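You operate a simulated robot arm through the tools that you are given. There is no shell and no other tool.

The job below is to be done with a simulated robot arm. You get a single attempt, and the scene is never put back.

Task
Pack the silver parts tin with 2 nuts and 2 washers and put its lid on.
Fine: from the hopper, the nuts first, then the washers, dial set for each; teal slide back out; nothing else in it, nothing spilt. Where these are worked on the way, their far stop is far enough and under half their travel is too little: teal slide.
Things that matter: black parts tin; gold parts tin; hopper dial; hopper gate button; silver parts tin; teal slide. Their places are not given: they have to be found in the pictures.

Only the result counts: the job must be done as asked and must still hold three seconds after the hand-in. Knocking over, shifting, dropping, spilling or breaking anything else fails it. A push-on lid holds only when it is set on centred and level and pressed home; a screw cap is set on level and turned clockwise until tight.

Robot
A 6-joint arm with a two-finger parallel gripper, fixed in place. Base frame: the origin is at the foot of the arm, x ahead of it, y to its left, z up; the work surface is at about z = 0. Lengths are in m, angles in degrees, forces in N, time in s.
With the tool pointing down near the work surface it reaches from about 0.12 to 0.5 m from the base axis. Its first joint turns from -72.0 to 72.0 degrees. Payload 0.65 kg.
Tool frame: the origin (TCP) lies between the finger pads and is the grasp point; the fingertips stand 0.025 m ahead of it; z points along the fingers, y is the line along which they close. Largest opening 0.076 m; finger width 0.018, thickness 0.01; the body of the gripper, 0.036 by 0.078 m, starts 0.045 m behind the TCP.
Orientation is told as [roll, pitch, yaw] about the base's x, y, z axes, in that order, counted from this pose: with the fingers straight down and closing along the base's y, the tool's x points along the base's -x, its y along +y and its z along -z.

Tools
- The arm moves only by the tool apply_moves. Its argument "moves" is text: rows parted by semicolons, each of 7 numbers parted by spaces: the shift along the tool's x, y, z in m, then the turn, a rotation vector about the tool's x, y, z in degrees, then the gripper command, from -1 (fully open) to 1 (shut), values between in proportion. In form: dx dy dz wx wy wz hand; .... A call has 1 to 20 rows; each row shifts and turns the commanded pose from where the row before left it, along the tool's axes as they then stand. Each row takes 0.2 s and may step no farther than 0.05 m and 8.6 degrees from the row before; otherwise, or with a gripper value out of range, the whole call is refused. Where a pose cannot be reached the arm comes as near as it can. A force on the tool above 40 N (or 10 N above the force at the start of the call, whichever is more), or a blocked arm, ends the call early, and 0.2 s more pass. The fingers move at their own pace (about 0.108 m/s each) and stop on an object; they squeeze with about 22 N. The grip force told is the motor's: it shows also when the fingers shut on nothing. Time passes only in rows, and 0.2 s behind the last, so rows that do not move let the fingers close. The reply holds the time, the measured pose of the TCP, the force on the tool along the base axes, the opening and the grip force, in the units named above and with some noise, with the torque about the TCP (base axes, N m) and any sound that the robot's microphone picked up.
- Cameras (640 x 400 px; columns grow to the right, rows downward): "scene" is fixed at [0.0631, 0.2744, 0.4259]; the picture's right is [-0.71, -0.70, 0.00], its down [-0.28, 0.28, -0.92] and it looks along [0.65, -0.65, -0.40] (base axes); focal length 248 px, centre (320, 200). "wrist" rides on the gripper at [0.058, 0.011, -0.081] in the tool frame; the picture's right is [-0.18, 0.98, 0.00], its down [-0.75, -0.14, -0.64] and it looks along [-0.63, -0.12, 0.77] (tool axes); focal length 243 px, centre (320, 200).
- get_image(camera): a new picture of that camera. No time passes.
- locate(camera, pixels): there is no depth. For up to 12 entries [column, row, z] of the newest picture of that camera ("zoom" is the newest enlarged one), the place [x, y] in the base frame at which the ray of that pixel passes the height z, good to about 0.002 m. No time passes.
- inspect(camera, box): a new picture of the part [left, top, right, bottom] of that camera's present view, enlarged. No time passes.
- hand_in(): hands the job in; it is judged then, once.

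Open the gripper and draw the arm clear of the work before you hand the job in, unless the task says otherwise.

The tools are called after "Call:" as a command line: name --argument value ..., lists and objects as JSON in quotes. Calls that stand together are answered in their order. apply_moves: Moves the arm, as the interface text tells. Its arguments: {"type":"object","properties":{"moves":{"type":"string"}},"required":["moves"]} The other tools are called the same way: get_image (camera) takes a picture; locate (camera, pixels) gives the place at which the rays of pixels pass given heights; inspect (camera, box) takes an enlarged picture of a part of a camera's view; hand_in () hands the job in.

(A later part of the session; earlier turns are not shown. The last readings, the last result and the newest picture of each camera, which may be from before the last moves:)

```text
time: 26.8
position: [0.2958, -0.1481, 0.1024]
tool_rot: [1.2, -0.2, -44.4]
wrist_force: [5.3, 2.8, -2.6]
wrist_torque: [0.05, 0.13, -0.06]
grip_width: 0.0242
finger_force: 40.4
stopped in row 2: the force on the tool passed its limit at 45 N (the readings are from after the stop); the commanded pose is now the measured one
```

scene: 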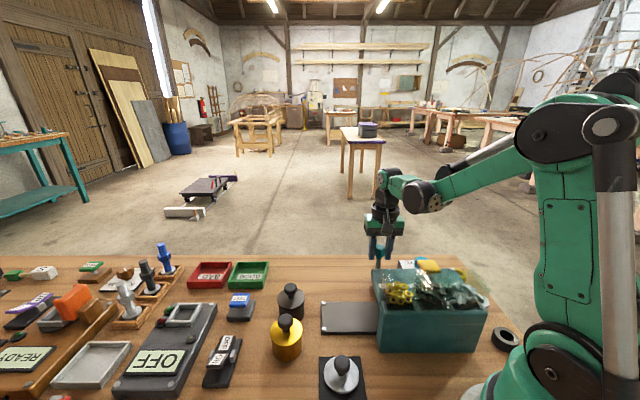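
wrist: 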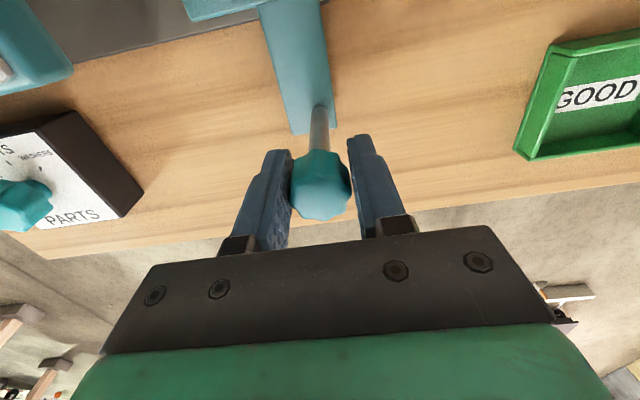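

The slide won't go further, at u≈0.104 and about 117 mm of travel, so it's at its far stop. I'll release, rise, level the tool and move over the yellow button.

Call:
apply_moves --moves "0 0 0 0 0 0 -0.2;0 0 0 0 0 0 -0.2;0 0 0 0 0 0 -0.2;0 0 -0.03 0 0 0 -0.2;0 0 -0.04 0 0 0 -0.2;0 0 -0.04 0 0 0 -0.2;0 0 -0.02 0.85 -0.85 0.6 -0.2;0.026 -0.025 0 0 0 0 -0.2;0.026 -0.025 0 0 0 0 -0.2;0.026 -0.025 0 0 0 0 0.5;0 0 0 0 0 0 1;0 0 0 0 0 0 1"

Call:
get_image --camera "wrist"

Call:
inspect --camera "scene" --box '[310, 235, 510, 360]'

```text
time: 29.4
position: [0.1837, -0.1433, 0.2334]
tool_rot: [0.5, -1.0, -45.1]
wrist_force: [0.1, -0.9, 0.2]
wrist_torque: [-0.02, -0.03, -0.02]
grip_width: 0.0
finger_force: 22.4
```

```text
taken
```

wrist: 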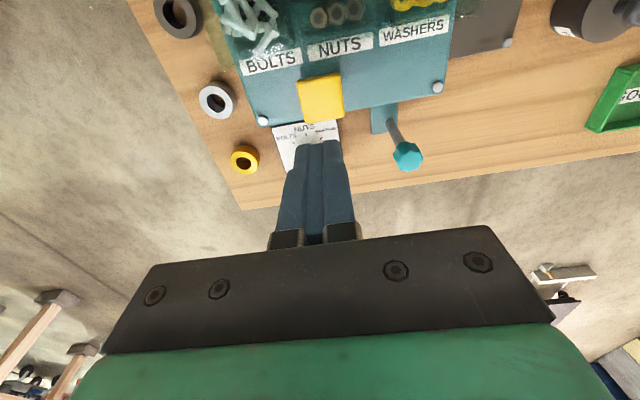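

```text
3.20 times, centred on (410, 298) of scene
```

zoom: 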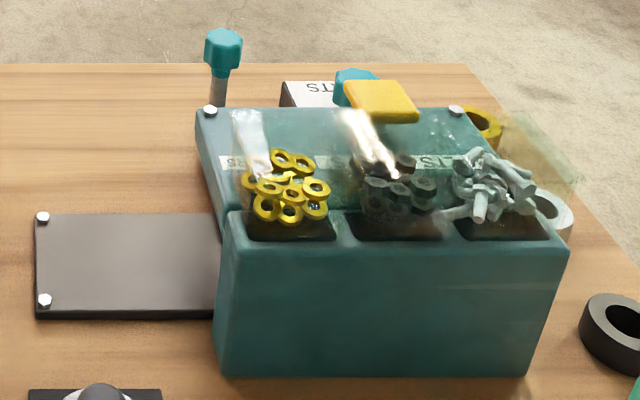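

The slide is fully in. I still have a small residual tilt and will level it, then locate the button, which shows at about (321,97).

Call:
apply_moves --moves "0 0 0 0.5 1.0 0 1;0 0 0 0 0 0 1"

Call:
get_image --camera "wrist"

Call:
inspect --camera "wrist" --box '[220, 0, 460, 150]'

```text
time: 30.0
position: [0.184, -0.1443, 0.2343]
tool_rot: [-0.1, 0.0, -45.1]
wrist_force: [0.4, 0.0, 0.2]
wrist_torque: [-0.02, 0.03, -0.01]
grip_width: 0.0
finger_force: 21.9
```

```text
taken
```

wrist: 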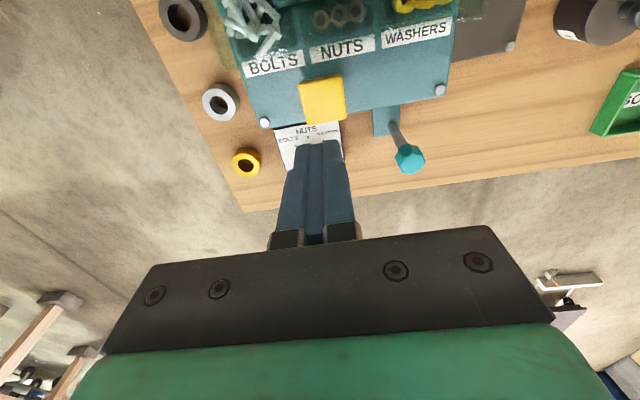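

```text
2.67 times, centred on (340, 75) of wrist
```

zoom: 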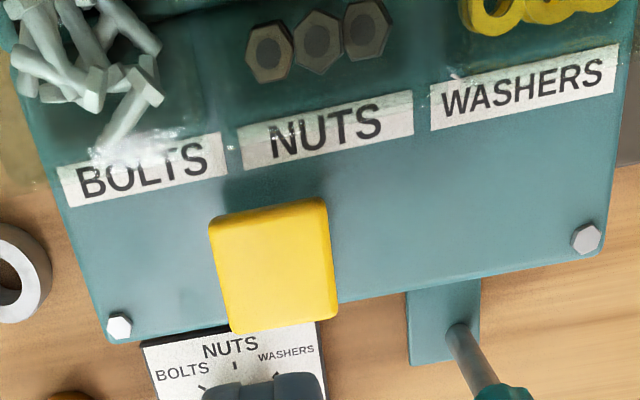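

The button's top centre is at (323,99), so I'll locate it at the likely heights.

Call:
locate --camera "wrist" --pixels '[[323, 99, 0.11], [323, 99, 0.12], [323, 99, 0.13], [300, 82, 0.12], [343, 77, 0.12], [347, 117, 0.12], [305, 124, 0.12]]'

Call:
locate --camera "scene" --pixels '[[429, 265.5, 0.11], [429, 265.5, 0.12], [429, 265.5, 0.13]]'

```text
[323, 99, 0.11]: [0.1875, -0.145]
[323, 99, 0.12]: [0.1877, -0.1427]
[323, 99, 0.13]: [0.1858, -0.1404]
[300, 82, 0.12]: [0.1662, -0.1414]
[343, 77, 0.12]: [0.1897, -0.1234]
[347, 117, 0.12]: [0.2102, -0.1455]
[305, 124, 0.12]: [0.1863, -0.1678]
```

```text
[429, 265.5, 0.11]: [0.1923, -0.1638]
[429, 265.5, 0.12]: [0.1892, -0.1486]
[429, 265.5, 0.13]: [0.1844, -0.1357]
```

The button centre is about (0.187,-0.1435) with its top near 0.124. I'll centre over it and come down to just above it.

Call:
apply_moves --moves "-0.0016 0.0027 0.03 0 0 0 1;0 0 0.03 0 0 0 1;0 0 0.012 0 0 0 1;0 0 0 0 0 0 1"

Call:
get_image --camera "wrist"

Call:
inspect --camera "scene" --box '[360, 200, 520, 300]'

```text
time: 31.0
position: [0.1874, -0.1443, 0.1592]
tool_rot: [-0.1, 0.1, -45.1]
wrist_force: [0.1, 0.4, 0.4]
wrist_torque: [0.07, 0.02, 0.01]
grip_width: 0.0
finger_force: 21.8
```

```text
taken
```

wrist: 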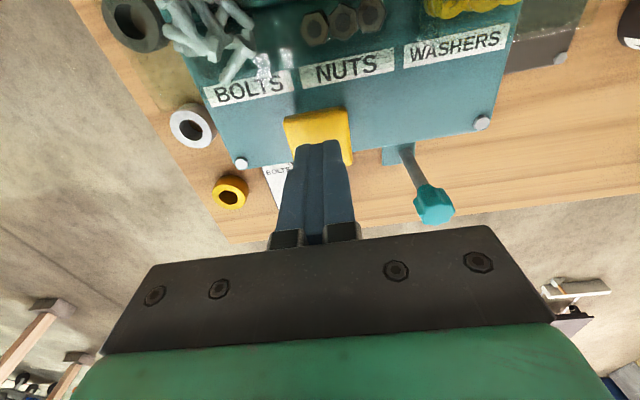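

```text
4.00 times, centred on (440, 250) of scene
```

zoom: 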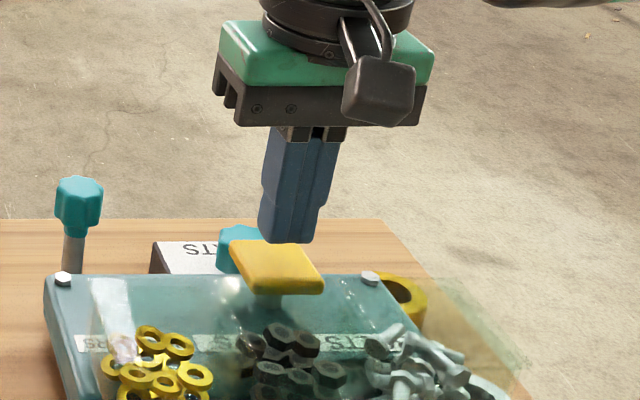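

The fingertips are about 10 mm above the button. I'll come down slowly in small steps and watch the force and the sound.

Call:
apply_moves --moves "0 0 0.004 0 0 0 1;0 0 0.003 0 0 0 1;0 0 0.002 0 0 0 1;0 0 0.002 0 0 0 1"

```text
time: 32.0
position: [0.1859, -0.1443, 0.1489]
tool_rot: [-0.1, 0.0, -45.1]
wrist_force: [-0.2, -0.1, 0.6]
wrist_torque: [-0.01, 0.01, -0.01]
grip_width: 0.0
finger_force: 22.1
```

No contact at 0.149 yet, so I'll keep going in 2 mm steps.

Call:
apply_moves --moves "0 0 0.002 0 0 0 1;0 0 0.002 0 0 0 1"

```text
time: 32.6
position: [0.1865, -0.1464, 0.145]
tool_rot: [-0.1, 0.1, -45.1]
wrist_force: [-0.1, 0.2, 0.5]
wrist_torque: [-0.01, 0.03, 0.03]
grip_width: 0.0001
finger_force: 22.5
```

Call:
inspect --camera "scene" --box '[380, 220, 480, 290]'

Call:
inspect --camera "wrist" --box '[260, 80, 380, 180]'

```text
5.71 times, centred on (430, 255) of scene
```

zoom: 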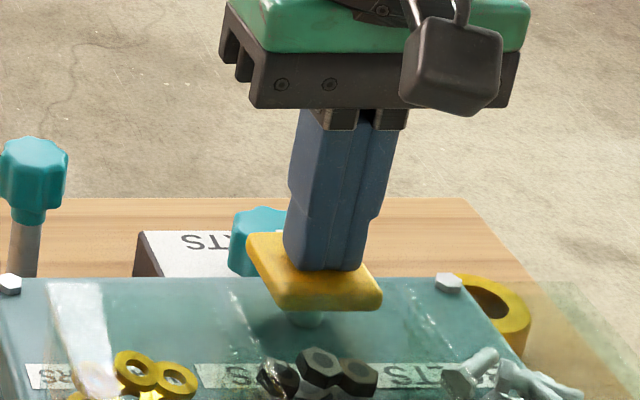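

```text
4.00 times, centred on (320, 130) of wrist
```

zoom: 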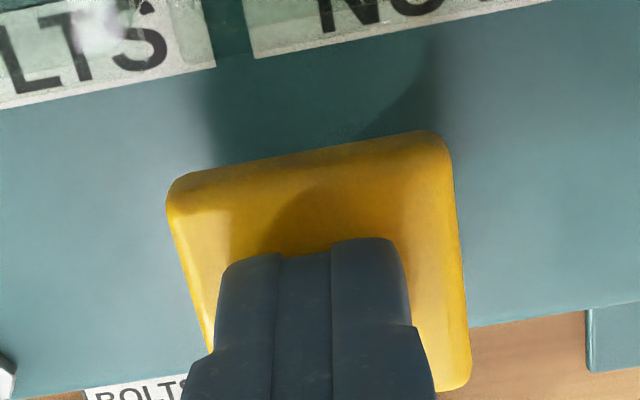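

The fingertips are over the button and almost touching it. I'll continue in 1.5 mm steps.

Call:
apply_moves --moves "0 0 0.0015 0 0 0 1;0 0 0.0015 0 0 0 1"

```text
time: 33.2
position: [0.1875, -0.1464, 0.1413]
tool_rot: [0.0, 0.1, -45.1]
wrist_force: [0.2, 1.1, 0.6]
wrist_torque: [0.01, -0.02, 0.0]
grip_width: 0.0001
finger_force: 21.7
```

Call:
apply_moves --moves "0 0 0.0015 0 0 0 1;0 0 0.0015 0 0 0 1"

```text
time: 33.8
position: [0.1862, -0.1456, 0.1387]
tool_rot: [-0.1, -0.1, -45.0]
wrist_force: [-1.6, 0.6, 1.9]
wrist_torque: [0.03, 0.03, 0.02]
grip_width: 0.0
finger_force: 22.5
heard: click
```

I heard a click with light contact at TCP 0.139. I'll lift 8 mm to let the button return and listen.

Call:
apply_moves --moves "0 0 -0.008 0 0 0 1;0 0 0 0 0 0 1;0 0 0 0 0 0 1"

Call:
inspect --camera "scene" --box '[310, 235, 510, 360]'

Call:
inspect --camera "wrist" --box '[180, 0, 560, 220]'

```text
time: 34.6
position: [0.1877, -0.1468, 0.1475]
tool_rot: [0.0, 0.0, -45.1]
wrist_force: [-0.1, 0.0, -0.2]
wrist_torque: [0.02, -0.02, 0.01]
grip_width: 0.0
finger_force: 21.9
```

```text
3.20 times, centred on (410, 298) of scene
```

zoom: 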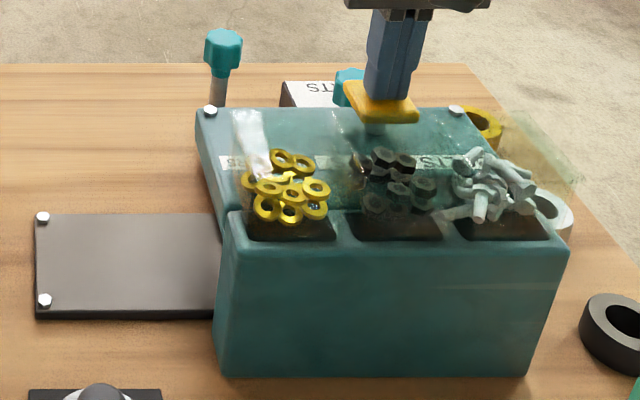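

```text
1.68 times, centred on (370, 110) of wrist
```

zoom: 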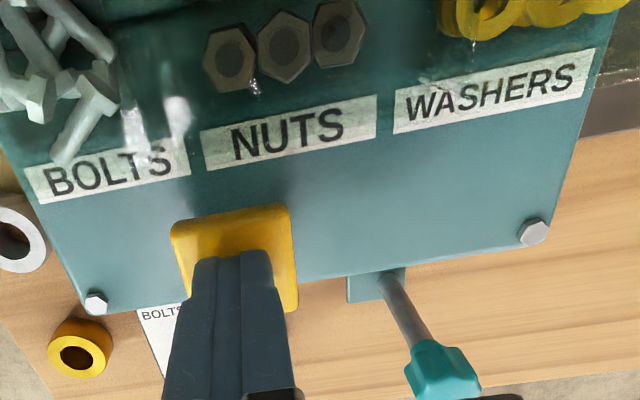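

It's unclear whether that click delivered a nut, so I'll pull the slide out and look in the tin before pressing again. I'm going back to the handle knob at about (0.295,-0.1475).

Call:
apply_moves --moves "0 0 -0.04 0 0 0 1;0 0 -0.045 0 0 0 1;-0.0258 0.0251 0 0 0 0 0;-0.0258 0.0251 0 0 0 0 -0.4;-0.0258 0.0251 0 0 0 0 -0.4;0 0 0.04 0 0 0 -0.4;0 0 0.04 0 0 0 -0.4;0 0 0 0 0 0 -0.4"

Call:
get_image --camera "wrist"

```text
time: 36.4
position: [0.2921, -0.1479, 0.1492]
tool_rot: [-0.1, 0.0, -45.1]
wrist_force: [0.6, -0.5, -0.8]
wrist_torque: [0.02, -0.02, 0.01]
grip_width: 0.053
finger_force: 0.0
```

```text
taken
```

wrist: 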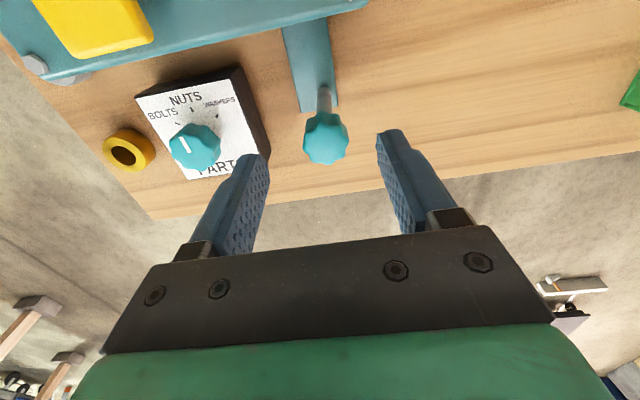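

The knob is at (326,139), about 3 mm toward tool +y. I'll correct, descend and grip.

Call:
apply_moves --moves "0.0005 0.003 0.02 0 0 0 -0.4;0 0 0.026 0 0 0 -0.4;0 0 0 0 0 0 -0.4;0 0 0 0 0 0 0.4;0 0 0 0 0 0 1;0 0 0 0 0 0 1"

```text
time: 37.8
position: [0.2947, -0.1473, 0.1034]
tool_rot: [0.0, 0.0, -45.0]
wrist_force: [3.2, 1.3, -21.0]
wrist_torque: [-0.02, -0.02, -0.02]
grip_width: 0.0245
finger_force: 40.1
```

Gripped. I'll draw the slide back out along tool +y in stages.

Call:
apply_moves --moves "0 0 0.0006 0 0 0 1;0 0.01 0 0 0 0 1;0 0.012 0 0 0 0 1;0 0.012 0 0 0 0 1;0 0.012 0 0 0 0 1;0 0 0 0 0 0 1"

```text
time: 39.2
position: [0.3301, -0.1121, 0.1029]
tool_rot: [-0.2, 0.3, -45.0]
wrist_force: [-25.3, 25.2, -4.9]
wrist_torque: [0.32, 0.28, 0.03]
grip_width: 0.0244
finger_force: 41.0
```

There is a side force of about 35 N across the track, so I'll ease 1 mm along tool +x and continue out.

Call:
apply_moves --moves "0.001 0 0 0 0 0 1;0 0.01 0 0 0 0 1;0 0.01 0 0 0 0 1;0 0 0 0 0 0 1"

```text
time: 40.2
position: [0.3453, -0.0986, 0.1055]
tool_rot: [-0.1, -0.4, -45.2]
wrist_force: [13.3, -13.1, -31.2]
wrist_torque: [-0.16, -0.16, 0.0]
grip_width: 0.0245
finger_force: 39.9
```

Call:
apply_moves --moves "-0.0004 0 0.001 0 0 0 1;0 0.01 0 0 0 0 1;0 0.01 0 0 0 0 1;0 0 0 0 0 0 1"

```text
time: 41.2
position: [0.3572, -0.0845, 0.1036]
tool_rot: [-0.2, 0.0, -45.2]
wrist_force: [15.8, -16.8, 28.2]
wrist_torque: [-0.29, -0.2, -0.02]
grip_width: 0.0245
finger_force: 40.1
```

About 28 mm is left. I'll trim and carry on outward.

Call:
apply_moves --moves "-0.0005 0 -0.0008 0 0 0 1;0 0.009 0 0 0 0 1;0 0.009 0 0 0 0 1;0 0.006 0 0 0 0 1;0 0.003 0 0 0 0 1;0 0 0 0 0 0 1"

Call:
get_image --camera "scene"

Call:
inspect --camera "scene" --box '[310, 265, 390, 345]'

```text
time: 42.6
position: [0.3771, -0.0652, 0.1043]
tool_rot: [-0.1, 0.2, -45.0]
wrist_force: [-26.9, 10.4, 1.8]
wrist_torque: [-0.28, -0.03, 0.01]
grip_width: 0.0241
finger_force: 40.7
```

```text
taken
```

scene: 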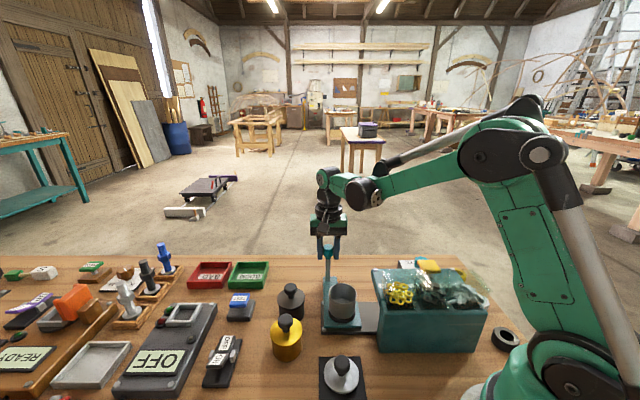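

```text
5.00 times, centred on (350, 305) of scene
```

zoom: 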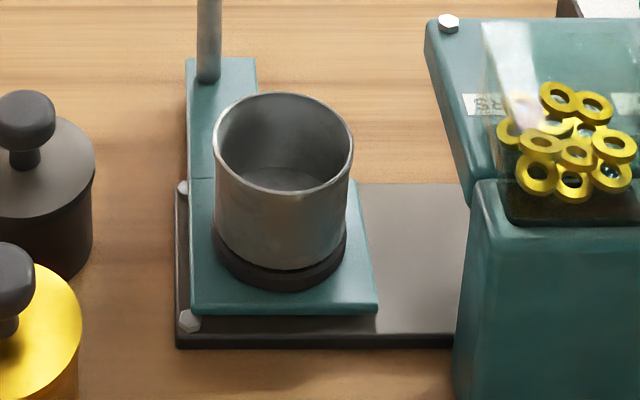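

From here the far part of the tin bottom looks empty, but the near side is hidden. I'll release, go up and look straight down into the tin with the wrist camera.

Call:
apply_moves --moves "0 0 0 0 0 0 -0.4;0 0 0 0 0 0 -0.4;0 0 0 0 0 0 -0.4;0 0 -0.035 0 0 0 -0.4;0 0 -0.04 0 0 0 -0.4;0 0 -0.04 0 0 0 -0.4;0.035 -0.009 -0.02 0 0 0 -0.4;0.035 -0.009 0 0 0 0 -0.4;0.03 -0.008 0 0 0 0 -0.4;0 0 0 0 0 0 -0.4"

Call:
get_image --camera "wrist"

```text
time: 44.8
position: [0.2869, -0.0139, 0.2407]
tool_rot: [-0.1, 0.0, -45.0]
wrist_force: [-0.7, 0.3, 0.7]
wrist_torque: [-0.01, 0.01, 0.0]
grip_width: 0.0533
finger_force: 0.1
```

```text
taken
```

wrist: 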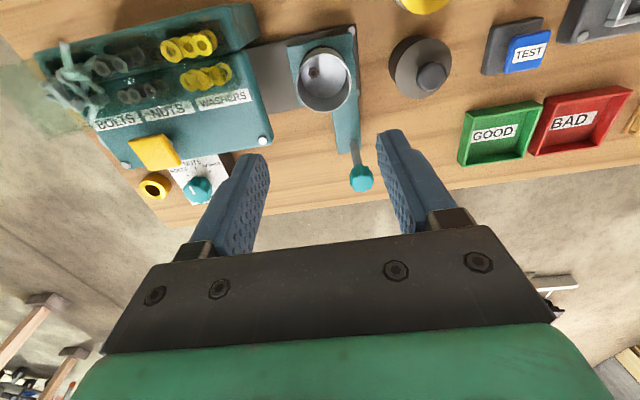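

Call:
inspect --camera "wrist" --box '[280, 35, 376, 115]'

Call:
locate --camera "wrist" --pixels '[[325, 78, 0.06], [325, 78, 0.07], [297, 78, 0.065], [350, 80, 0.065], [325, 47, 0.065], [326, 112, 0.065], [362, 178, 0.105]]'

```text
5.00 times, centred on (328, 75) of wrist
```

zoom: 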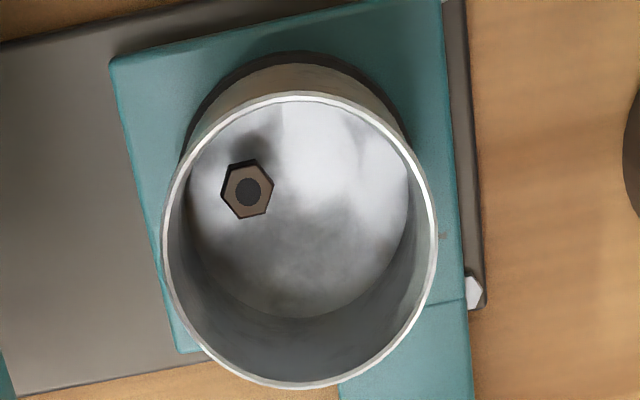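

```text
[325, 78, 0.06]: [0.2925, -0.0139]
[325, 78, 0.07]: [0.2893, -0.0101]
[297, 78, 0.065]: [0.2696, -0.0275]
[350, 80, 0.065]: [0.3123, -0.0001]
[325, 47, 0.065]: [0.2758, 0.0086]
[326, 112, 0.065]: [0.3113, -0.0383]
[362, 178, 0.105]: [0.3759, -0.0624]
```

One nut lies in the tin, so one press gives one part. I'll push the slide in again, starting by returning to the handle.

Call:
apply_moves --moves "-0.0332 0.0093 0 0 0 0 -0.4;-0.0332 0.0093 0 0 0 0 -0.4;-0.0332 0.0093 0 0 0 0 -0.4;0 0 0.035 0 0 0 -0.4;0 0 0.035 0 0 0 -0.4;0 0 0.035 0 0 0 -0.4;0 0 0.032 0 0 0 -0.4;0 0 0 0 0 0 -0.4;0 0 0 0 0 0 0.4;0 0 0 0 0 0 1;0 0 0 0 0 0 1"

```text
time: 47.0
position: [0.3782, -0.0671, 0.1016]
tool_rot: [-0.8, 0.1, -45.3]
wrist_force: [-3.0, -3.4, -1.8]
wrist_torque: [-0.06, -0.05, 0.05]
grip_width: 0.0247
finger_force: 22.0
stopped in row 10: the force on the tool passed its limit at 44 N (the readings are from after the stop); the commanded pose is now the measured one
```

It's gripped, but with a -0.8° roll from an off-centre contact. I'll open, level and close again.

Call:
apply_moves --moves "0 0 0 0 0 0 -0.4;0 0 0 0 0 0 -0.4;0 0 -0.002 -0.8 0 0.3 -0.4;0 0 0 0 0 0 -0.4;0 0 0 0 0 0 0.2;0 0 0 0 0 0 0.4;0 0 0 0 0 0 0.4"

Call:
get_image --camera "wrist"

```text
time: 48.6
position: [0.3779, -0.0676, 0.1026]
tool_rot: [0.0, 0.0, -45.7]
wrist_force: [-3.2, -3.3, 0.4]
wrist_torque: [-0.08, 0.05, -0.03]
grip_width: 0.0246
finger_force: 40.3
```

```text
taken
```

wrist: 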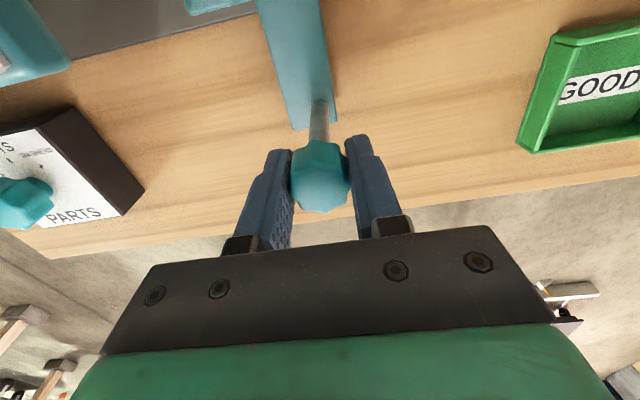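

The grip is centred with low forces. I'll push in, fixing the 0.7° yaw first.

Call:
apply_moves --moves "0 0 0 0 0 -0.7 1;0 -0.01 0 0 0 0 1;0 -0.01 0 0 0 0 1;0 -0.01 0 0 0 0 1;0 -0.01 0 0 0 0 1;0 0 0 0 0 0 1"

```text
time: 50.0
position: [0.3518, -0.0943, 0.101]
tool_rot: [0.0, 0.2, -44.9]
wrist_force: [-2.7, 3.5, 36.8]
wrist_torque: [0.04, 0.12, 0.03]
grip_width: 0.0244
finger_force: 40.0
```

Call:
apply_moves --moves "0.0002 0 -0.001 0 0 0 1;0 -0.01 0 0 0 0 1;0 -0.01 0 0 0 0 1;0 -0.01 0 0 0 0 1;0 0 0 0 0 0 1"

```text
time: 51.2
position: [0.3306, -0.118, 0.1035]
tool_rot: [0.1, 0.4, -44.8]
wrist_force: [-14.9, 14.3, -29.6]
wrist_torque: [0.18, 0.13, 0.03]
grip_width: 0.0242
finger_force: 40.5
```

The slide has moved about 70 mm. I'll trim again and continue.

Call:
apply_moves --moves "0.0006 0 0.0009 0 0 0 1;0 -0.01 0 0 0 0 1;0 -0.01 0 0 0 0 1;0 0 0 0 0 0 1"

```text
time: 52.2
position: [0.3161, -0.1312, 0.1052]
tool_rot: [0.1, -0.2, -45.0]
wrist_force: [18.2, -16.6, 24.0]
wrist_torque: [0.08, 0.07, 0.01]
grip_width: 0.0245
finger_force: 39.7
```

Call:
apply_moves --moves "-0.0005 0 -0.0007 0 0 0 1;0 -0.01 0 0 0 0 1;0 -0.008 0 0 0 0 1;0 -0.005 0 0 0 0 1;0 -0.004 0 0 0 0 1;0 0 0 0 0 0 1"

```text
time: 53.6
position: [0.2976, -0.1489, 0.1034]
tool_rot: [0.4, 0.3, -44.9]
wrist_force: [18.5, 10.3, -35.6]
wrist_torque: [-0.09, -0.1, 0.0]
grip_width: 0.0244
finger_force: 40.2
```

At u≈0.105 with 20 N pushing back, it's at the stop. One small final push, then release, lift and return to the button.

Call:
apply_moves --moves "0 -0.001 0.0008 0 0 0 1;0 0 0 0 0 0 1"

```text
time: 54.2
position: [0.2976, -0.1485, 0.103]
tool_rot: [0.5, 0.2, -44.8]
wrist_force: [29.2, 25.4, 9.8]
wrist_torque: [0.22, -0.06, 0.07]
grip_width: 0.0244
finger_force: 40.1
```

The slide is firmly at the stop. Releasing, lifting, and going to just above the button.

Call:
apply_moves --moves "0 0 0 0 0 0 -0.3;0 0 0 0 0 0 -0.3;0 0 0 0 0 0 -0.3;0 0 -0.035 0 0 0 -0.3;0 0 -0.04 0 0 0 -0.3;0 0 -0.04 0 0 0 -0.3;0.0268 -0.025 0 0 0 0 -0.3;0.0268 -0.025 0 0 0 0 0.5;0.0268 -0.025 0 0 0 0 1;0 0 0 0 0 0 1;0 0 0 0 0 0 1"

Call:
get_image --camera "scene"

Call:
get_image --camera "wrist"

```text
time: 56.6
position: [0.1854, -0.1474, 0.2181]
tool_rot: [0.1, 0.1, -44.9]
wrist_force: [-0.1, -0.2, 0.1]
wrist_torque: [0.03, -0.04, -0.04]
grip_width: 0.0
finger_force: 22.1
```

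```text
taken
```

scene: 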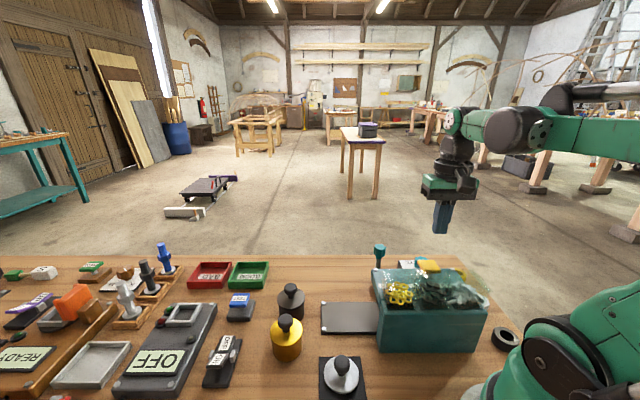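

```text
taken
```

wrist: 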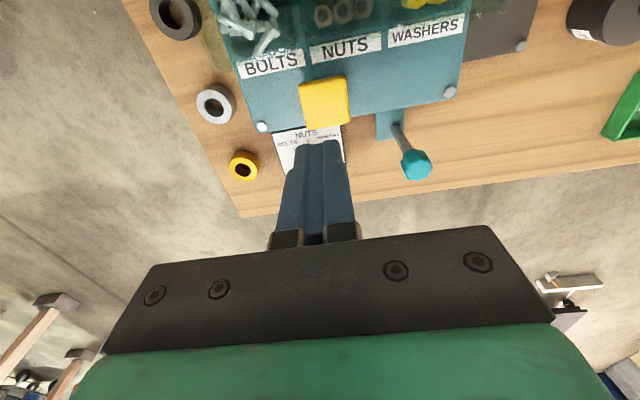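

The slide stays in. I'll shift 2.5 mm and descend to just above the button's click height.

Call:
apply_moves --moves "0 0.0025 0.03 0 0 0 1;0 0 0.03 0 0 0 1;0 0 0.01 0 0 0 1;0 0 0.004 0 0 0 1;0 0 0 0 0 0 1"

```text
time: 57.8
position: [0.19, -0.1463, 0.1443]
tool_rot: [0.1, 0.1, -44.9]
wrist_force: [0.3, 0.0, 0.9]
wrist_torque: [-0.01, 0.0, 0.03]
grip_width: 0.0001
finger_force: 22.1
```

Call:
apply_moves --moves "0 0 0.0015 0 0 0 1;0 0 0.0015 0 0 0 1;0 0 0.0015 0 0 0 1"

```text
time: 58.6
position: [0.1885, -0.1458, 0.139]
tool_rot: [0.2, 0.2, -44.9]
wrist_force: [-0.9, -1.4, 1.6]
wrist_torque: [-0.04, -0.03, 0.01]
grip_width: 0.0
finger_force: 21.9
```

Light contact but no click yet. One more small step.

Call:
apply_moves --moves "0 0 0.001 0 0 0 1;0 0 0 0 0 0 1"

```text
time: 59.2
position: [0.1881, -0.1459, 0.1381]
tool_rot: [0.1, 0.1, -44.9]
wrist_force: [-0.4, 0.5, 1.6]
wrist_torque: [-0.01, 0.01, 0.01]
grip_width: 0.0
finger_force: 22.3
heard: click
```

Second click: second nut. I'll lift off the button and go over the dial, rotating to yaw 0, to grip it for the clockwise turn to WASHERS.

Call:
apply_moves --moves "0 0 -0.01 0 0 0 1;0 0 -0.03 0 0 0 1;0 0 -0.03 0 0 0 1;-0.0303 -0.0095 0 0 0 0 0;-0.0303 -0.0095 0 0 0 0 -1;-0.0303 -0.0095 0 0 0 0 -1;0 0 0 0 0 -7.5 -1;0 0 0 0 0 -7.5 -1;0 0 0 0 0 -7.5 -1;0 0 0 0 0 -7.5 -1;0 0 0 0 0 -7.5 -1;0 0 0 0 0 -7.5 -1;0 0 0.05 0 0 0 -1;0 0 0.05 0 0 0 -1;0 0 0.035 0 0 0 -1;0 0 0 0 0 0 -1"

Call:
get_image --camera "wrist"

```text
time: 62.6
position: [0.2312, -0.2309, 0.0754]
tool_rot: [0.2, 0.1, 0.1]
wrist_force: [0.2, -0.1, 0.0]
wrist_torque: [0.0, 0.02, 0.0]
grip_width: 0.0759
finger_force: 0.0
```

```text
taken
```

wrist: 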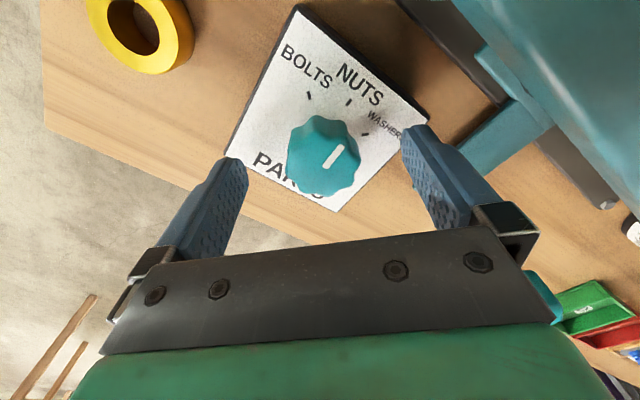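

The knob is near (324,160) with the pointer on NUTS. I'll zoom in to fix its centre better.

Call:
inspect --camera "wrist" --box '[270, 80, 382, 220]'

```text
2.86 times, centred on (326, 150) of wrist
```

zoom: 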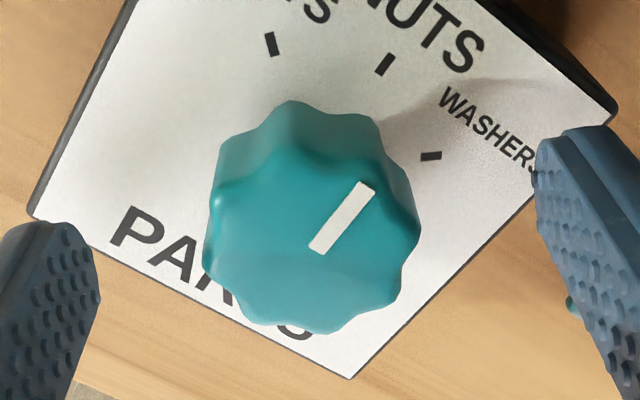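

Accounting for a knob top near z≈0.058, its centre is about (0.2323,-0.2303). I'll make a 1 mm shift, descend to 0.062 and grip.

Call:
apply_moves --moves "-0.001 0.0005 0.007 0 0 0 -1;0 0 0.0065 0 0 0 -1;0 0 0 0 0 0 -1;0 0 0 0 0 0 -0.1;0 0 0 0 0 0 0.1;0 0 0 0 0 0 0.2;0 0 0 0 0 0 0.3"

```text
time: 64.2
position: [0.2335, -0.2292, 0.0627]
tool_rot: [0.1, -0.1, 0.0]
wrist_force: [1.1, 2.9, -4.9]
wrist_torque: [0.03, 0.01, 0.01]
grip_width: 0.0324
finger_force: 45.0
```

Gripped with little side force. Now turning clockwise in 3° steps.

Call:
apply_moves --moves "0 0 0 0 0 3 1;0 0 0 0 0 3 1;0 0 0 0 0 3 1;0 0 0 0 0 3 1;0 0 0 0 0 3 1;0 0 0 0 0 3 1;0 0 0 0 0 3 1;0 0 0 0 0 0 1"

```text
time: 64.7
position: [0.2328, -0.2293, 0.0618]
tool_rot: [0.0, 0.0, -3.2]
wrist_force: [-2.9, 2.2, 9.9]
wrist_torque: [-0.06, -0.41, 0.02]
grip_width: 0.0322
finger_force: 44.6
stopped in row 2: the force on the tool passed its limit at 45 N (the readings are from after the stop); the commanded pose is now the measured one
```

A force spike stopped it early, though the settled forces are small. I'll keep going in smaller steps.

Call:
apply_moves --moves "0 0 0 0 0 0 1;0 0 0 0 0 2 1;0 0 0 0 0 2 1;0 0 0 0 0 2 1;0 0 0 0 0 2 1;0 0 0 0 0 2 1;0 0 0 0 0 2 1;0 0 0 0 0 2 1;0 0 0 0 0 2 1;0 0 0 0 0 0 1"

```text
time: 66.9
position: [0.2315, -0.2305, 0.0613]
tool_rot: [0.0, 0.0, -19.3]
wrist_force: [4.6, -14.4, -22.4]
wrist_torque: [-0.47, -0.69, 0.01]
grip_width: 0.0321
finger_force: 45.3
```

Now at yaw -19. I'll relieve the small loads and continue turning.

Call:
apply_moves --moves "-0.0004 -0.0006 0.0006 0 0 0 1;0 0 0 0 0 2 1;0 0 0 0 0 2 1;0 0 0 0 0 2 1;0 0 0 0 0 2 1;0 0 0 0 0 2 1;0 0 0 0 0 2 1;0 0 0 0 0 2 1;0 0 0 0 0 2 1;0 0 0 0 0 0 1"

```text
time: 67.5
position: [0.2319, -0.2314, 0.0624]
tool_rot: [0.2, 0.3, -20.6]
wrist_force: [-1.7, 1.9, 8.9]
wrist_torque: [-0.21, -0.38, 0.05]
grip_width: 0.0322
finger_force: 44.9
stopped in row 2: the force on the tool passed its limit at 43 N (the readings are from after the stop); the commanded pose is now the measured one
```

Call:
apply_moves --moves "0 0 0 0 0 0 1;0 0 0 0 0 2 1;0 0 0 0 0 2 1;0 0 0 0 0 2 1;0 0 0 0 0 2 1;0 0 0 0 0 2 1;0 0 0 0 0 2 1;0 0 0 0 0 2 1;0 0 0 0 0 0 1"

```text
time: 68.3
position: [0.2317, -0.2308, 0.0625]
tool_rot: [0.2, 0.3, -24.0]
wrist_force: [-2.3, 2.5, 8.8]
wrist_torque: [-0.23, -0.45, -0.01]
grip_width: 0.032
finger_force: 44.9
stopped in row 3: the force on the tool passed its limit at 42 N (the readings are from after the stop); the commanded pose is now the measured one
```

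Call:
apply_moves --moves "0 0 -0.0005 0 0 0 1;0 0 0 0 0 1.5 1;0 0 0 0 0 1.5 1;0 0 0 0 0 1.5 1;0 0 0 0 0 1.5 1;0 0 0 0 0 1.5 1;0 0 0 0 0 1.5 1;0 0 0 0 0 1.5 1;0 0 0 0 0 1.5 1;0 0 0 0 0 0 1"

```text
time: 70.1
position: [0.2301, -0.2325, 0.0625]
tool_rot: [0.0, 0.3, -34.2]
wrist_force: [-0.8, 0.2, -9.5]
wrist_torque: [0.06, 0.04, 0.01]
grip_width: 0.0323
finger_force: 45.2
stopped in row 8: the force on the tool passed its limit at 40 N (the readings are from after the stop); the commanded pose is now the measured one
```

Yaw is now -34, about 11° to go.

Call:
apply_moves --moves "0 0 0 0 0 0 1;0 0 0 0 0 1.5 1;0 0 0 0 0 1.5 1;0 0 0 0 0 1.5 1;0 0 0 0 0 1.5 1;0 0 0 0 0 1.5 1;0 0 0 0 0 1.5 1;0 0 0 0 0 1.5 1;0 0 0 0 0 0 1"

Call:
inspect --camera "wrist" --box '[230, 40, 422, 220]'

```text
time: 72.1
position: [0.2321, -0.2315, 0.0616]
tool_rot: [-0.3, 0.4, -44.7]
wrist_force: [-29.7, -5.5, 24.3]
wrist_torque: [-0.08, 0.32, 0.06]
grip_width: 0.032
finger_force: 44.7
```

```text
2.22 times, centred on (326, 130) of wrist
```

zoom: 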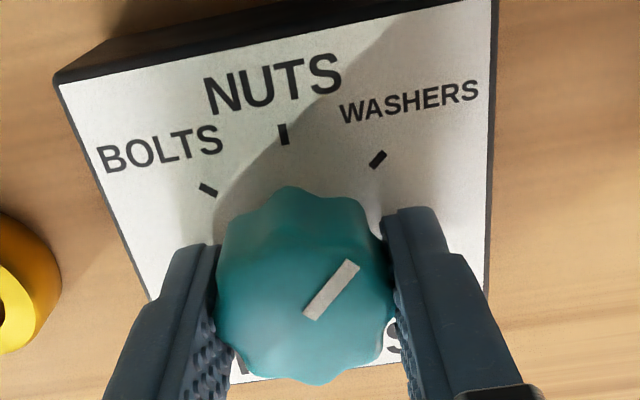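

The bar at about 50° now lines up with the WASHERS tick at about 49°. I'll release, lift and verify.

Call:
apply_moves --moves "0 0 0 0 0 0 -1;0 0 0 0 0 0 -1;0 0 -0.03 0 0 0 -1;0 0 -0.04 0 0 0 -1;0 0 -0.04 0 0 0 -1;0 0 -0.04 0 0 0 -1;0 0 0 0 0 0 -1"

Call:
inspect --camera "wrist" --box '[280, 20, 360, 110]'

Call:
get_image --camera "wrist"

```text
time: 73.7
position: [0.2303, -0.2281, 0.2114]
tool_rot: [-0.1, 0.2, -44.7]
wrist_force: [-0.3, -0.5, 0.6]
wrist_torque: [0.01, 0.04, -0.03]
grip_width: 0.0762
finger_force: 0.1
```

```text
4.44 times, centred on (320, 65) of wrist
```

zoom: 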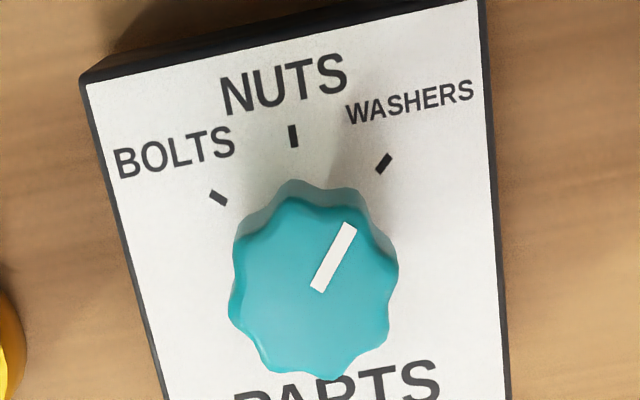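

```text
taken
```

wrist: 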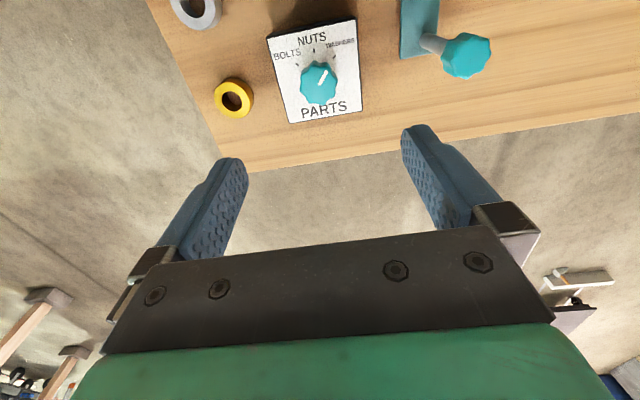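

In this view the bar is at about 63° and the WASHERS tick at about 53°, so it may be several degrees short. I'll measure it in base coordinates.

Call:
locate --camera "wrist" --pixels '[[319.5, 84.8, 0.058], [326.5, 70.6, 0.058], [334.6, 56.7, 0.033], [314, 50.6, 0.033], [297.2, 64.5, 0.033]]'

Call:
inspect --camera "wrist" --box '[296, 45, 344, 105]'

```text
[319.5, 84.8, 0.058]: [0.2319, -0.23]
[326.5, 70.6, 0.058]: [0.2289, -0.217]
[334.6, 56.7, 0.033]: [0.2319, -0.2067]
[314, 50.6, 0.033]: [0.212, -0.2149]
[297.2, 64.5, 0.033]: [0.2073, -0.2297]
```

```text
6.67 times, centred on (320, 75) of wrist
```

zoom: 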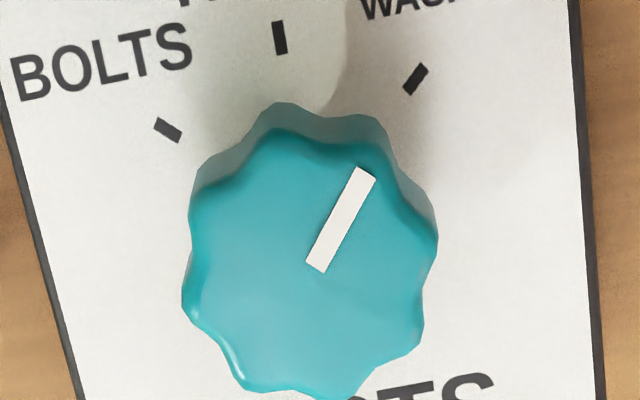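

Working through the camera geometry, 62° in the picture is a base angle of about 95°, so it is 5° short of WASHERS. I'll regrip and turn another 5-6° clockwise.

Call:
apply_moves --moves "-0.0031 -0.0003 0.04 0 0 0 -1;0 0 0.04 0 0 0 -1;0 0 0.04 0 0 0 -1;0 0 0.029 0 0 0 -1;0 0 0 0 0 0 -1;0 0 0 0 0 0 -0.1;0 0 0 0 0 0 0.1;0 0 0 0 0 0 0.2;0 0 0 0 0 0 0.3"

```text
time: 75.7
position: [0.2345, -0.2343, 0.0623]
tool_rot: [0.0, 0.4, -44.8]
wrist_force: [6.5, 5.2, -3.4]
wrist_torque: [0.03, -0.06, -0.07]
grip_width: 0.0338
finger_force: 4.0
```

Call:
apply_moves --moves "0.002 0.0005 0 0 0 0 0.3;0 0 0 0 0 0 1;0 0 0 0 0 0 1;0 0 0 0 0 1.5 1;0 0 0 0 0 1.5 1;0 0 0 0 0 1.5 1;0 0 0 0 0 1.5 1;0 0 0 0 0 0 1"

```text
time: 76.9
position: [0.2328, -0.2331, 0.0623]
tool_rot: [-0.1, 0.3, -47.4]
wrist_force: [1.9, -0.4, -6.2]
wrist_torque: [0.31, 0.13, 0.0]
grip_width: 0.0323
finger_force: 44.7
stopped in row 5: the force on the tool passed its limit at 40 N (the readings are from after the stop); the commanded pose is now the measured one
```

Call:
apply_moves --moves "0 0 0 0 0 0 1;0 0 0 0 0 1.5 1;0 0 0 0 0 1.5 1;0 0 0 0 0 0.6 1;0 0 0 0 0 0 1"

```text
time: 77.6
position: [0.2313, -0.2335, 0.062]
tool_rot: [-0.3, 0.3, -49.4]
wrist_force: [0.9, -1.7, -6.8]
wrist_torque: [0.23, 0.08, 0.01]
grip_width: 0.0321
finger_force: 45.2
stopped in row 3: the force on the tool passed its limit at 41 N (the readings are from after the stop); the commanded pose is now the measured one
```

That's 4.6° more. I'll release, lift and check the pointer.

Call:
apply_moves --moves "0 0 0 0 0 0 -1;0 0 0 0 0 0 -1;0 0 -0.03 0 0 0 -1;0 0 -0.04 0 0 0 -1;0 0 -0.04 0 0 0 -1;0 0 -0.04 -0.3 -0.3 -4.4 -1;0 0 0 0 0 0 -1"

Call:
inspect --camera "wrist" --box '[296, 45, 344, 105]'

Call:
get_image --camera "wrist"

```text
time: 79.2
position: [0.2352, -0.2345, 0.2126]
tool_rot: [0.1, 0.0, -44.9]
wrist_force: [0.4, 0.5, 0.2]
wrist_torque: [-0.01, 0.02, 0.01]
grip_width: 0.076
finger_force: 0.0
```

```text
6.67 times, centred on (320, 75) of wrist
```

zoom: 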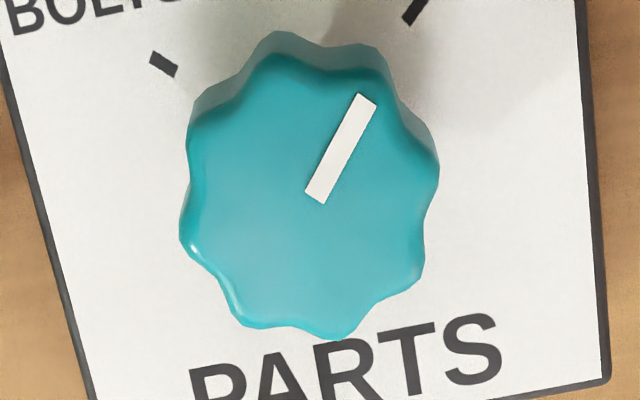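

```text
taken
```

wrist: 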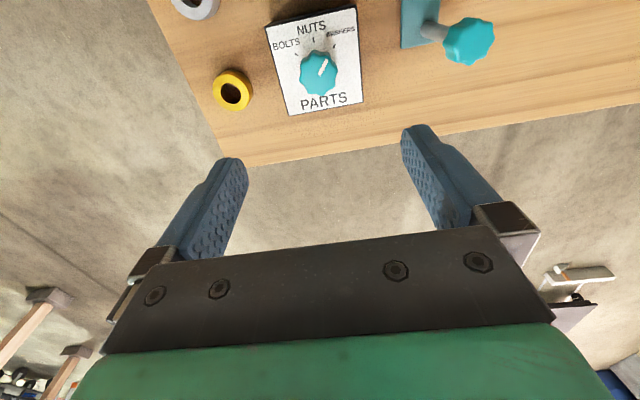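

The pointer hardly moved, still about 62° in this view. I'll go to exactly the initial viewing pose to compare directly with the first close-up, where the bar read about 56°.

Call:
apply_moves --moves "0.0041 0.0041 -0.0265 0 0 0 -1;0 0 0 0 0 0 -1;0 0 0 0 0 0 -1"

Call:
inspect --camera "wrist" --box '[260, 35, 372, 115]'

Call:
inspect --camera "wrist" --box '[260, 0, 372, 70]'

```text
time: 80.0
position: [0.2354, -0.229, 0.2396]
tool_rot: [0.1, 0.0, -44.9]
wrist_force: [0.2, 0.5, -0.1]
wrist_torque: [-0.01, -0.01, 0.0]
grip_width: 0.076
finger_force: 0.0
```

```text
5.00 times, centred on (316, 75) of wrist
```

zoom: 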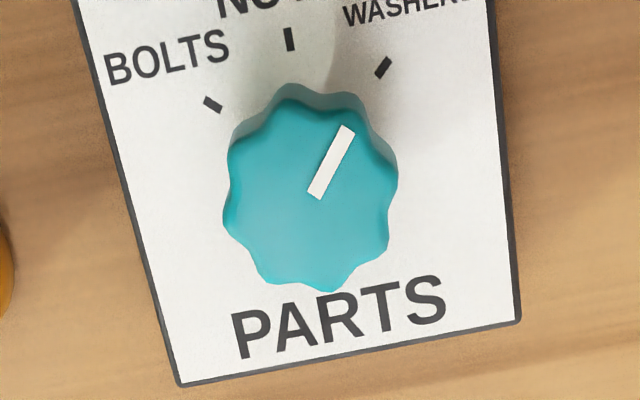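

```text
5.71 times, centred on (316, 35) of wrist
```

zoom: 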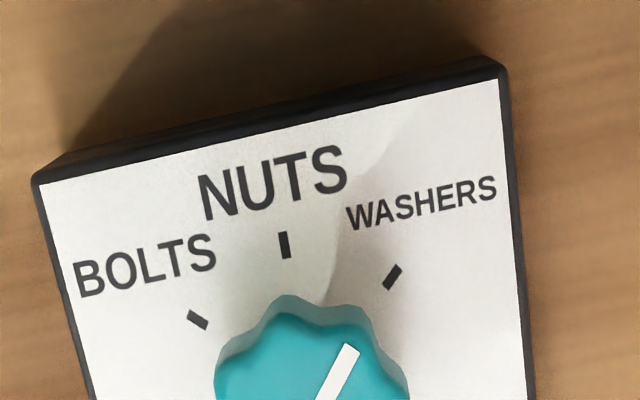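

From the identical pose the bar now reads 63° versus 56° at the start, so it is about 7° short. The knob sprang back on release because of side load. I'll regrip centred, check while gripped, turn a little past, unload, and then release.

Call:
apply_moves --moves "0.001 -0.0042 0.04 0 0 0 -1;0 0 0.045 0 0 0 -1;0 0 0.045 0 0 0 -1;0 0 0.0475 0 0 0 -1;0 0 0 0 0 0 -1;0 0 0 0 0 0 -0.1;0 0 0 0 0 0 0.1;0 0 0 0 0 0 0.2;0 0 0 0 0 0 0.3"

Call:
inspect --camera "wrist" --box '[250, 80, 400, 220]'

```text
time: 82.0
position: [0.2301, -0.2304, 0.0642]
tool_rot: [0.0, 0.0, -45.1]
wrist_force: [-8.0, -7.3, -7.2]
wrist_torque: [-0.14, 0.09, 0.03]
grip_width: 0.0319
finger_force: 45.5
```

```text
2.86 times, centred on (325, 150) of wrist
```

zoom: 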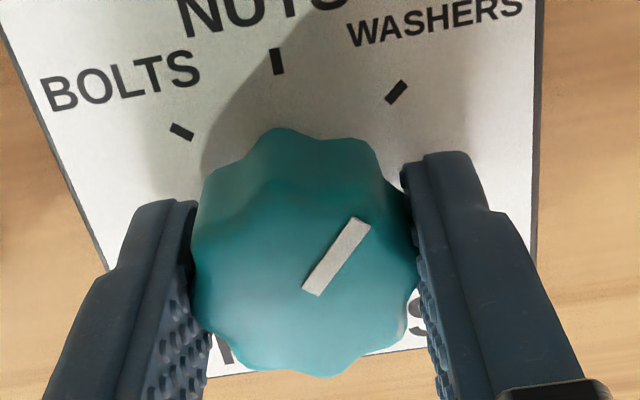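

While gripped the bar reads about 54°, or about 93.5° in base. I'll ease the slight side load and turn 6° clockwise in small steps.

Call:
apply_moves --moves "0 -0.0003 0.0002 0 0 0 1;0 0 0 0 0 1 1;0 0 0 0 0 1 1;0 0 0 0 0 1 1;0 0 0 0 0 1 1;0 0 0 0 0 1 1;0 0 0 0 0 1 1;0 0 0 0 0 0 1"

Call:
inspect --camera "wrist" --box '[250, 80, 400, 220]'

```text
time: 82.5
position: [0.2307, -0.2309, 0.0632]
tool_rot: [0.2, -0.2, -45.2]
wrist_force: [-0.6, 2.0, 6.0]
wrist_torque: [-0.14, -0.22, -0.01]
grip_width: 0.0324
finger_force: 44.8
stopped in row 2: the force on the tool passed its limit at 44 N (the readings are from after the stop); the commanded pose is now the measured one
```

```text
2.86 times, centred on (325, 150) of wrist
```

zoom: 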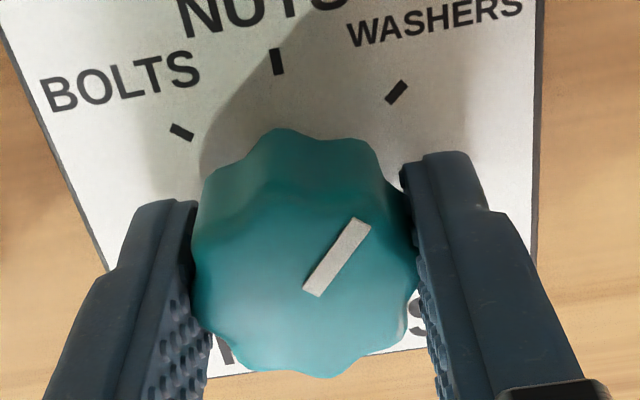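

Little turned before a spike. Continuing after a settle row.

Call:
apply_moves --moves "0 0 0 0 0 0 1;0 0 0 0 0 1 1;0 0 0 0 0 1 1;0 0 0 0 0 1 1;0 0 0 0 0 1 1;0 0 0 0 0 1 1;0 0 0 0 0 1 1;0 0 0 0 0 0 1"

Call:
inspect --camera "wrist" --box '[250, 80, 400, 220]'

```text
time: 83.5
position: [0.2304, -0.2314, 0.0638]
tool_rot: [-0.2, 0.0, -47.9]
wrist_force: [-1.1, 1.4, 7.4]
wrist_torque: [-0.21, -0.27, 0.02]
grip_width: 0.0323
finger_force: 45.0
stopped in row 5: the force on the tool passed its limit at 45 N (the readings are from after the stop); the commanded pose is now the measured one
```

```text
2.86 times, centred on (325, 150) of wrist
```

zoom: 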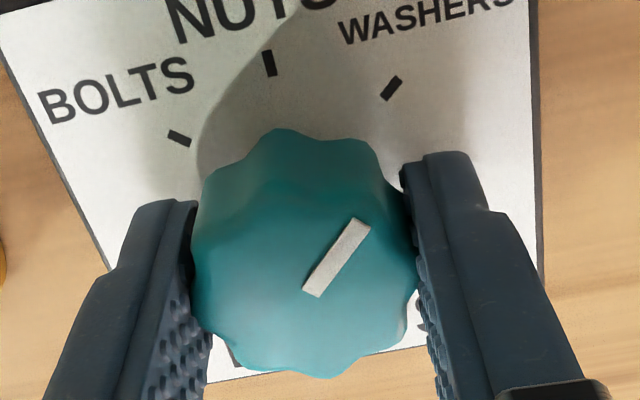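

The knob follows the gripper and is now about 2.8° further. I'll do 3° more.

Call:
apply_moves --moves "0 0 0 0 0 0 1;0 0 0 0 0 1 1;0 0 0 0 0 1 1;0 0 0 0 0 1 1;0 0 0 0 0 0.5 1;0 0 0 0 0 0 1"

```text
time: 84.2
position: [0.231, -0.2314, 0.064]
tool_rot: [-0.1, 0.0, -49.5]
wrist_force: [-1.2, 1.8, 7.7]
wrist_torque: [-0.24, -0.25, -0.02]
grip_width: 0.0323
finger_force: 45.1
stopped in row 3: the force on the tool passed its limit at 43 N (the readings are from after the stop); the commanded pose is now the measured one
```

Call:
apply_moves --moves "0 0 -0.0003 0 0 0 1;0 0 0 0 0 1 1;0 0 0 0 0 1 1;0 0 0 0 0 0 1"

Call:
inspect --camera "wrist" --box '[250, 80, 400, 220]'

```text
time: 85.2
position: [0.2301, -0.231, 0.0641]
tool_rot: [0.0, 0.1, -51.6]
wrist_force: [4.2, 1.5, -7.4]
wrist_torque: [-0.75, -0.67, -0.05]
grip_width: 0.032
finger_force: 45.0
```

```text
2.86 times, centred on (325, 150) of wrist
```

zoom: 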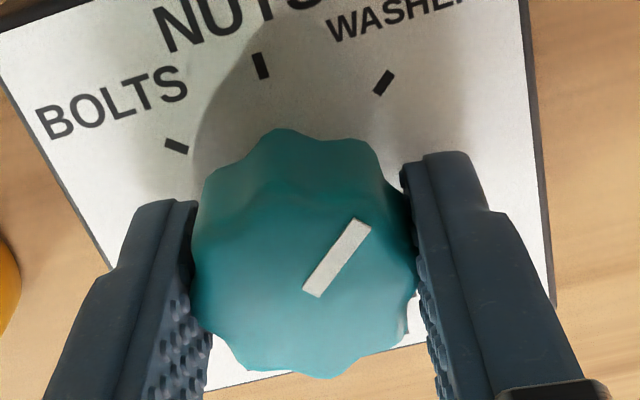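

The pointer should now be at about 87-88°, matching the start. I'll open and lift to verify from the reference pose.

Call:
apply_moves --moves "0 0 0 0 0 0 0;0 0 0 0 0 0 -1;0 0 -0.03 0 0 0 -1;0 0 -0.05 0 0 0 -1;0 0 -0.05 0 0 0 -1;0.0 0.0 -0.045 0 0 -6.6 -1;0.001 0.004 0 0 0 0 -1;0 0 0 0 0 0 -1"

Call:
inspect --camera "wrist" --box '[260, 35, 372, 115]'

Call:
get_image --camera "wrist"

```text
time: 87.0
position: [0.2338, -0.2252, 0.2388]
tool_rot: [-0.1, 0.0, -44.9]
wrist_force: [0.3, -1.0, -0.4]
wrist_torque: [0.02, 0.02, 0.01]
grip_width: 0.0759
finger_force: 0.1
```

```text
5.00 times, centred on (316, 75) of wrist
```

zoom: 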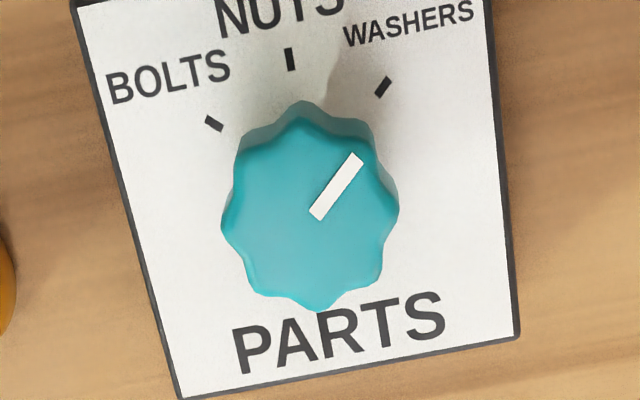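

```text
taken
```

wrist: 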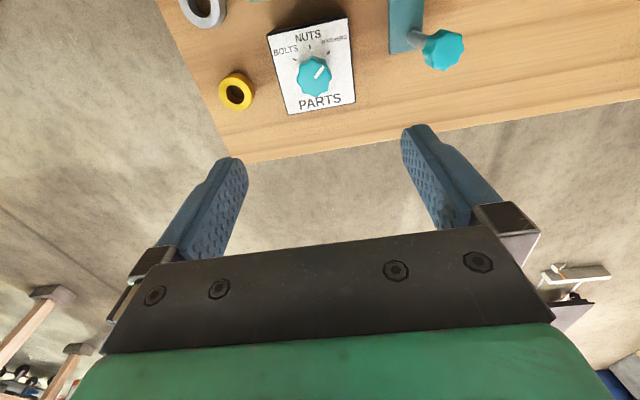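

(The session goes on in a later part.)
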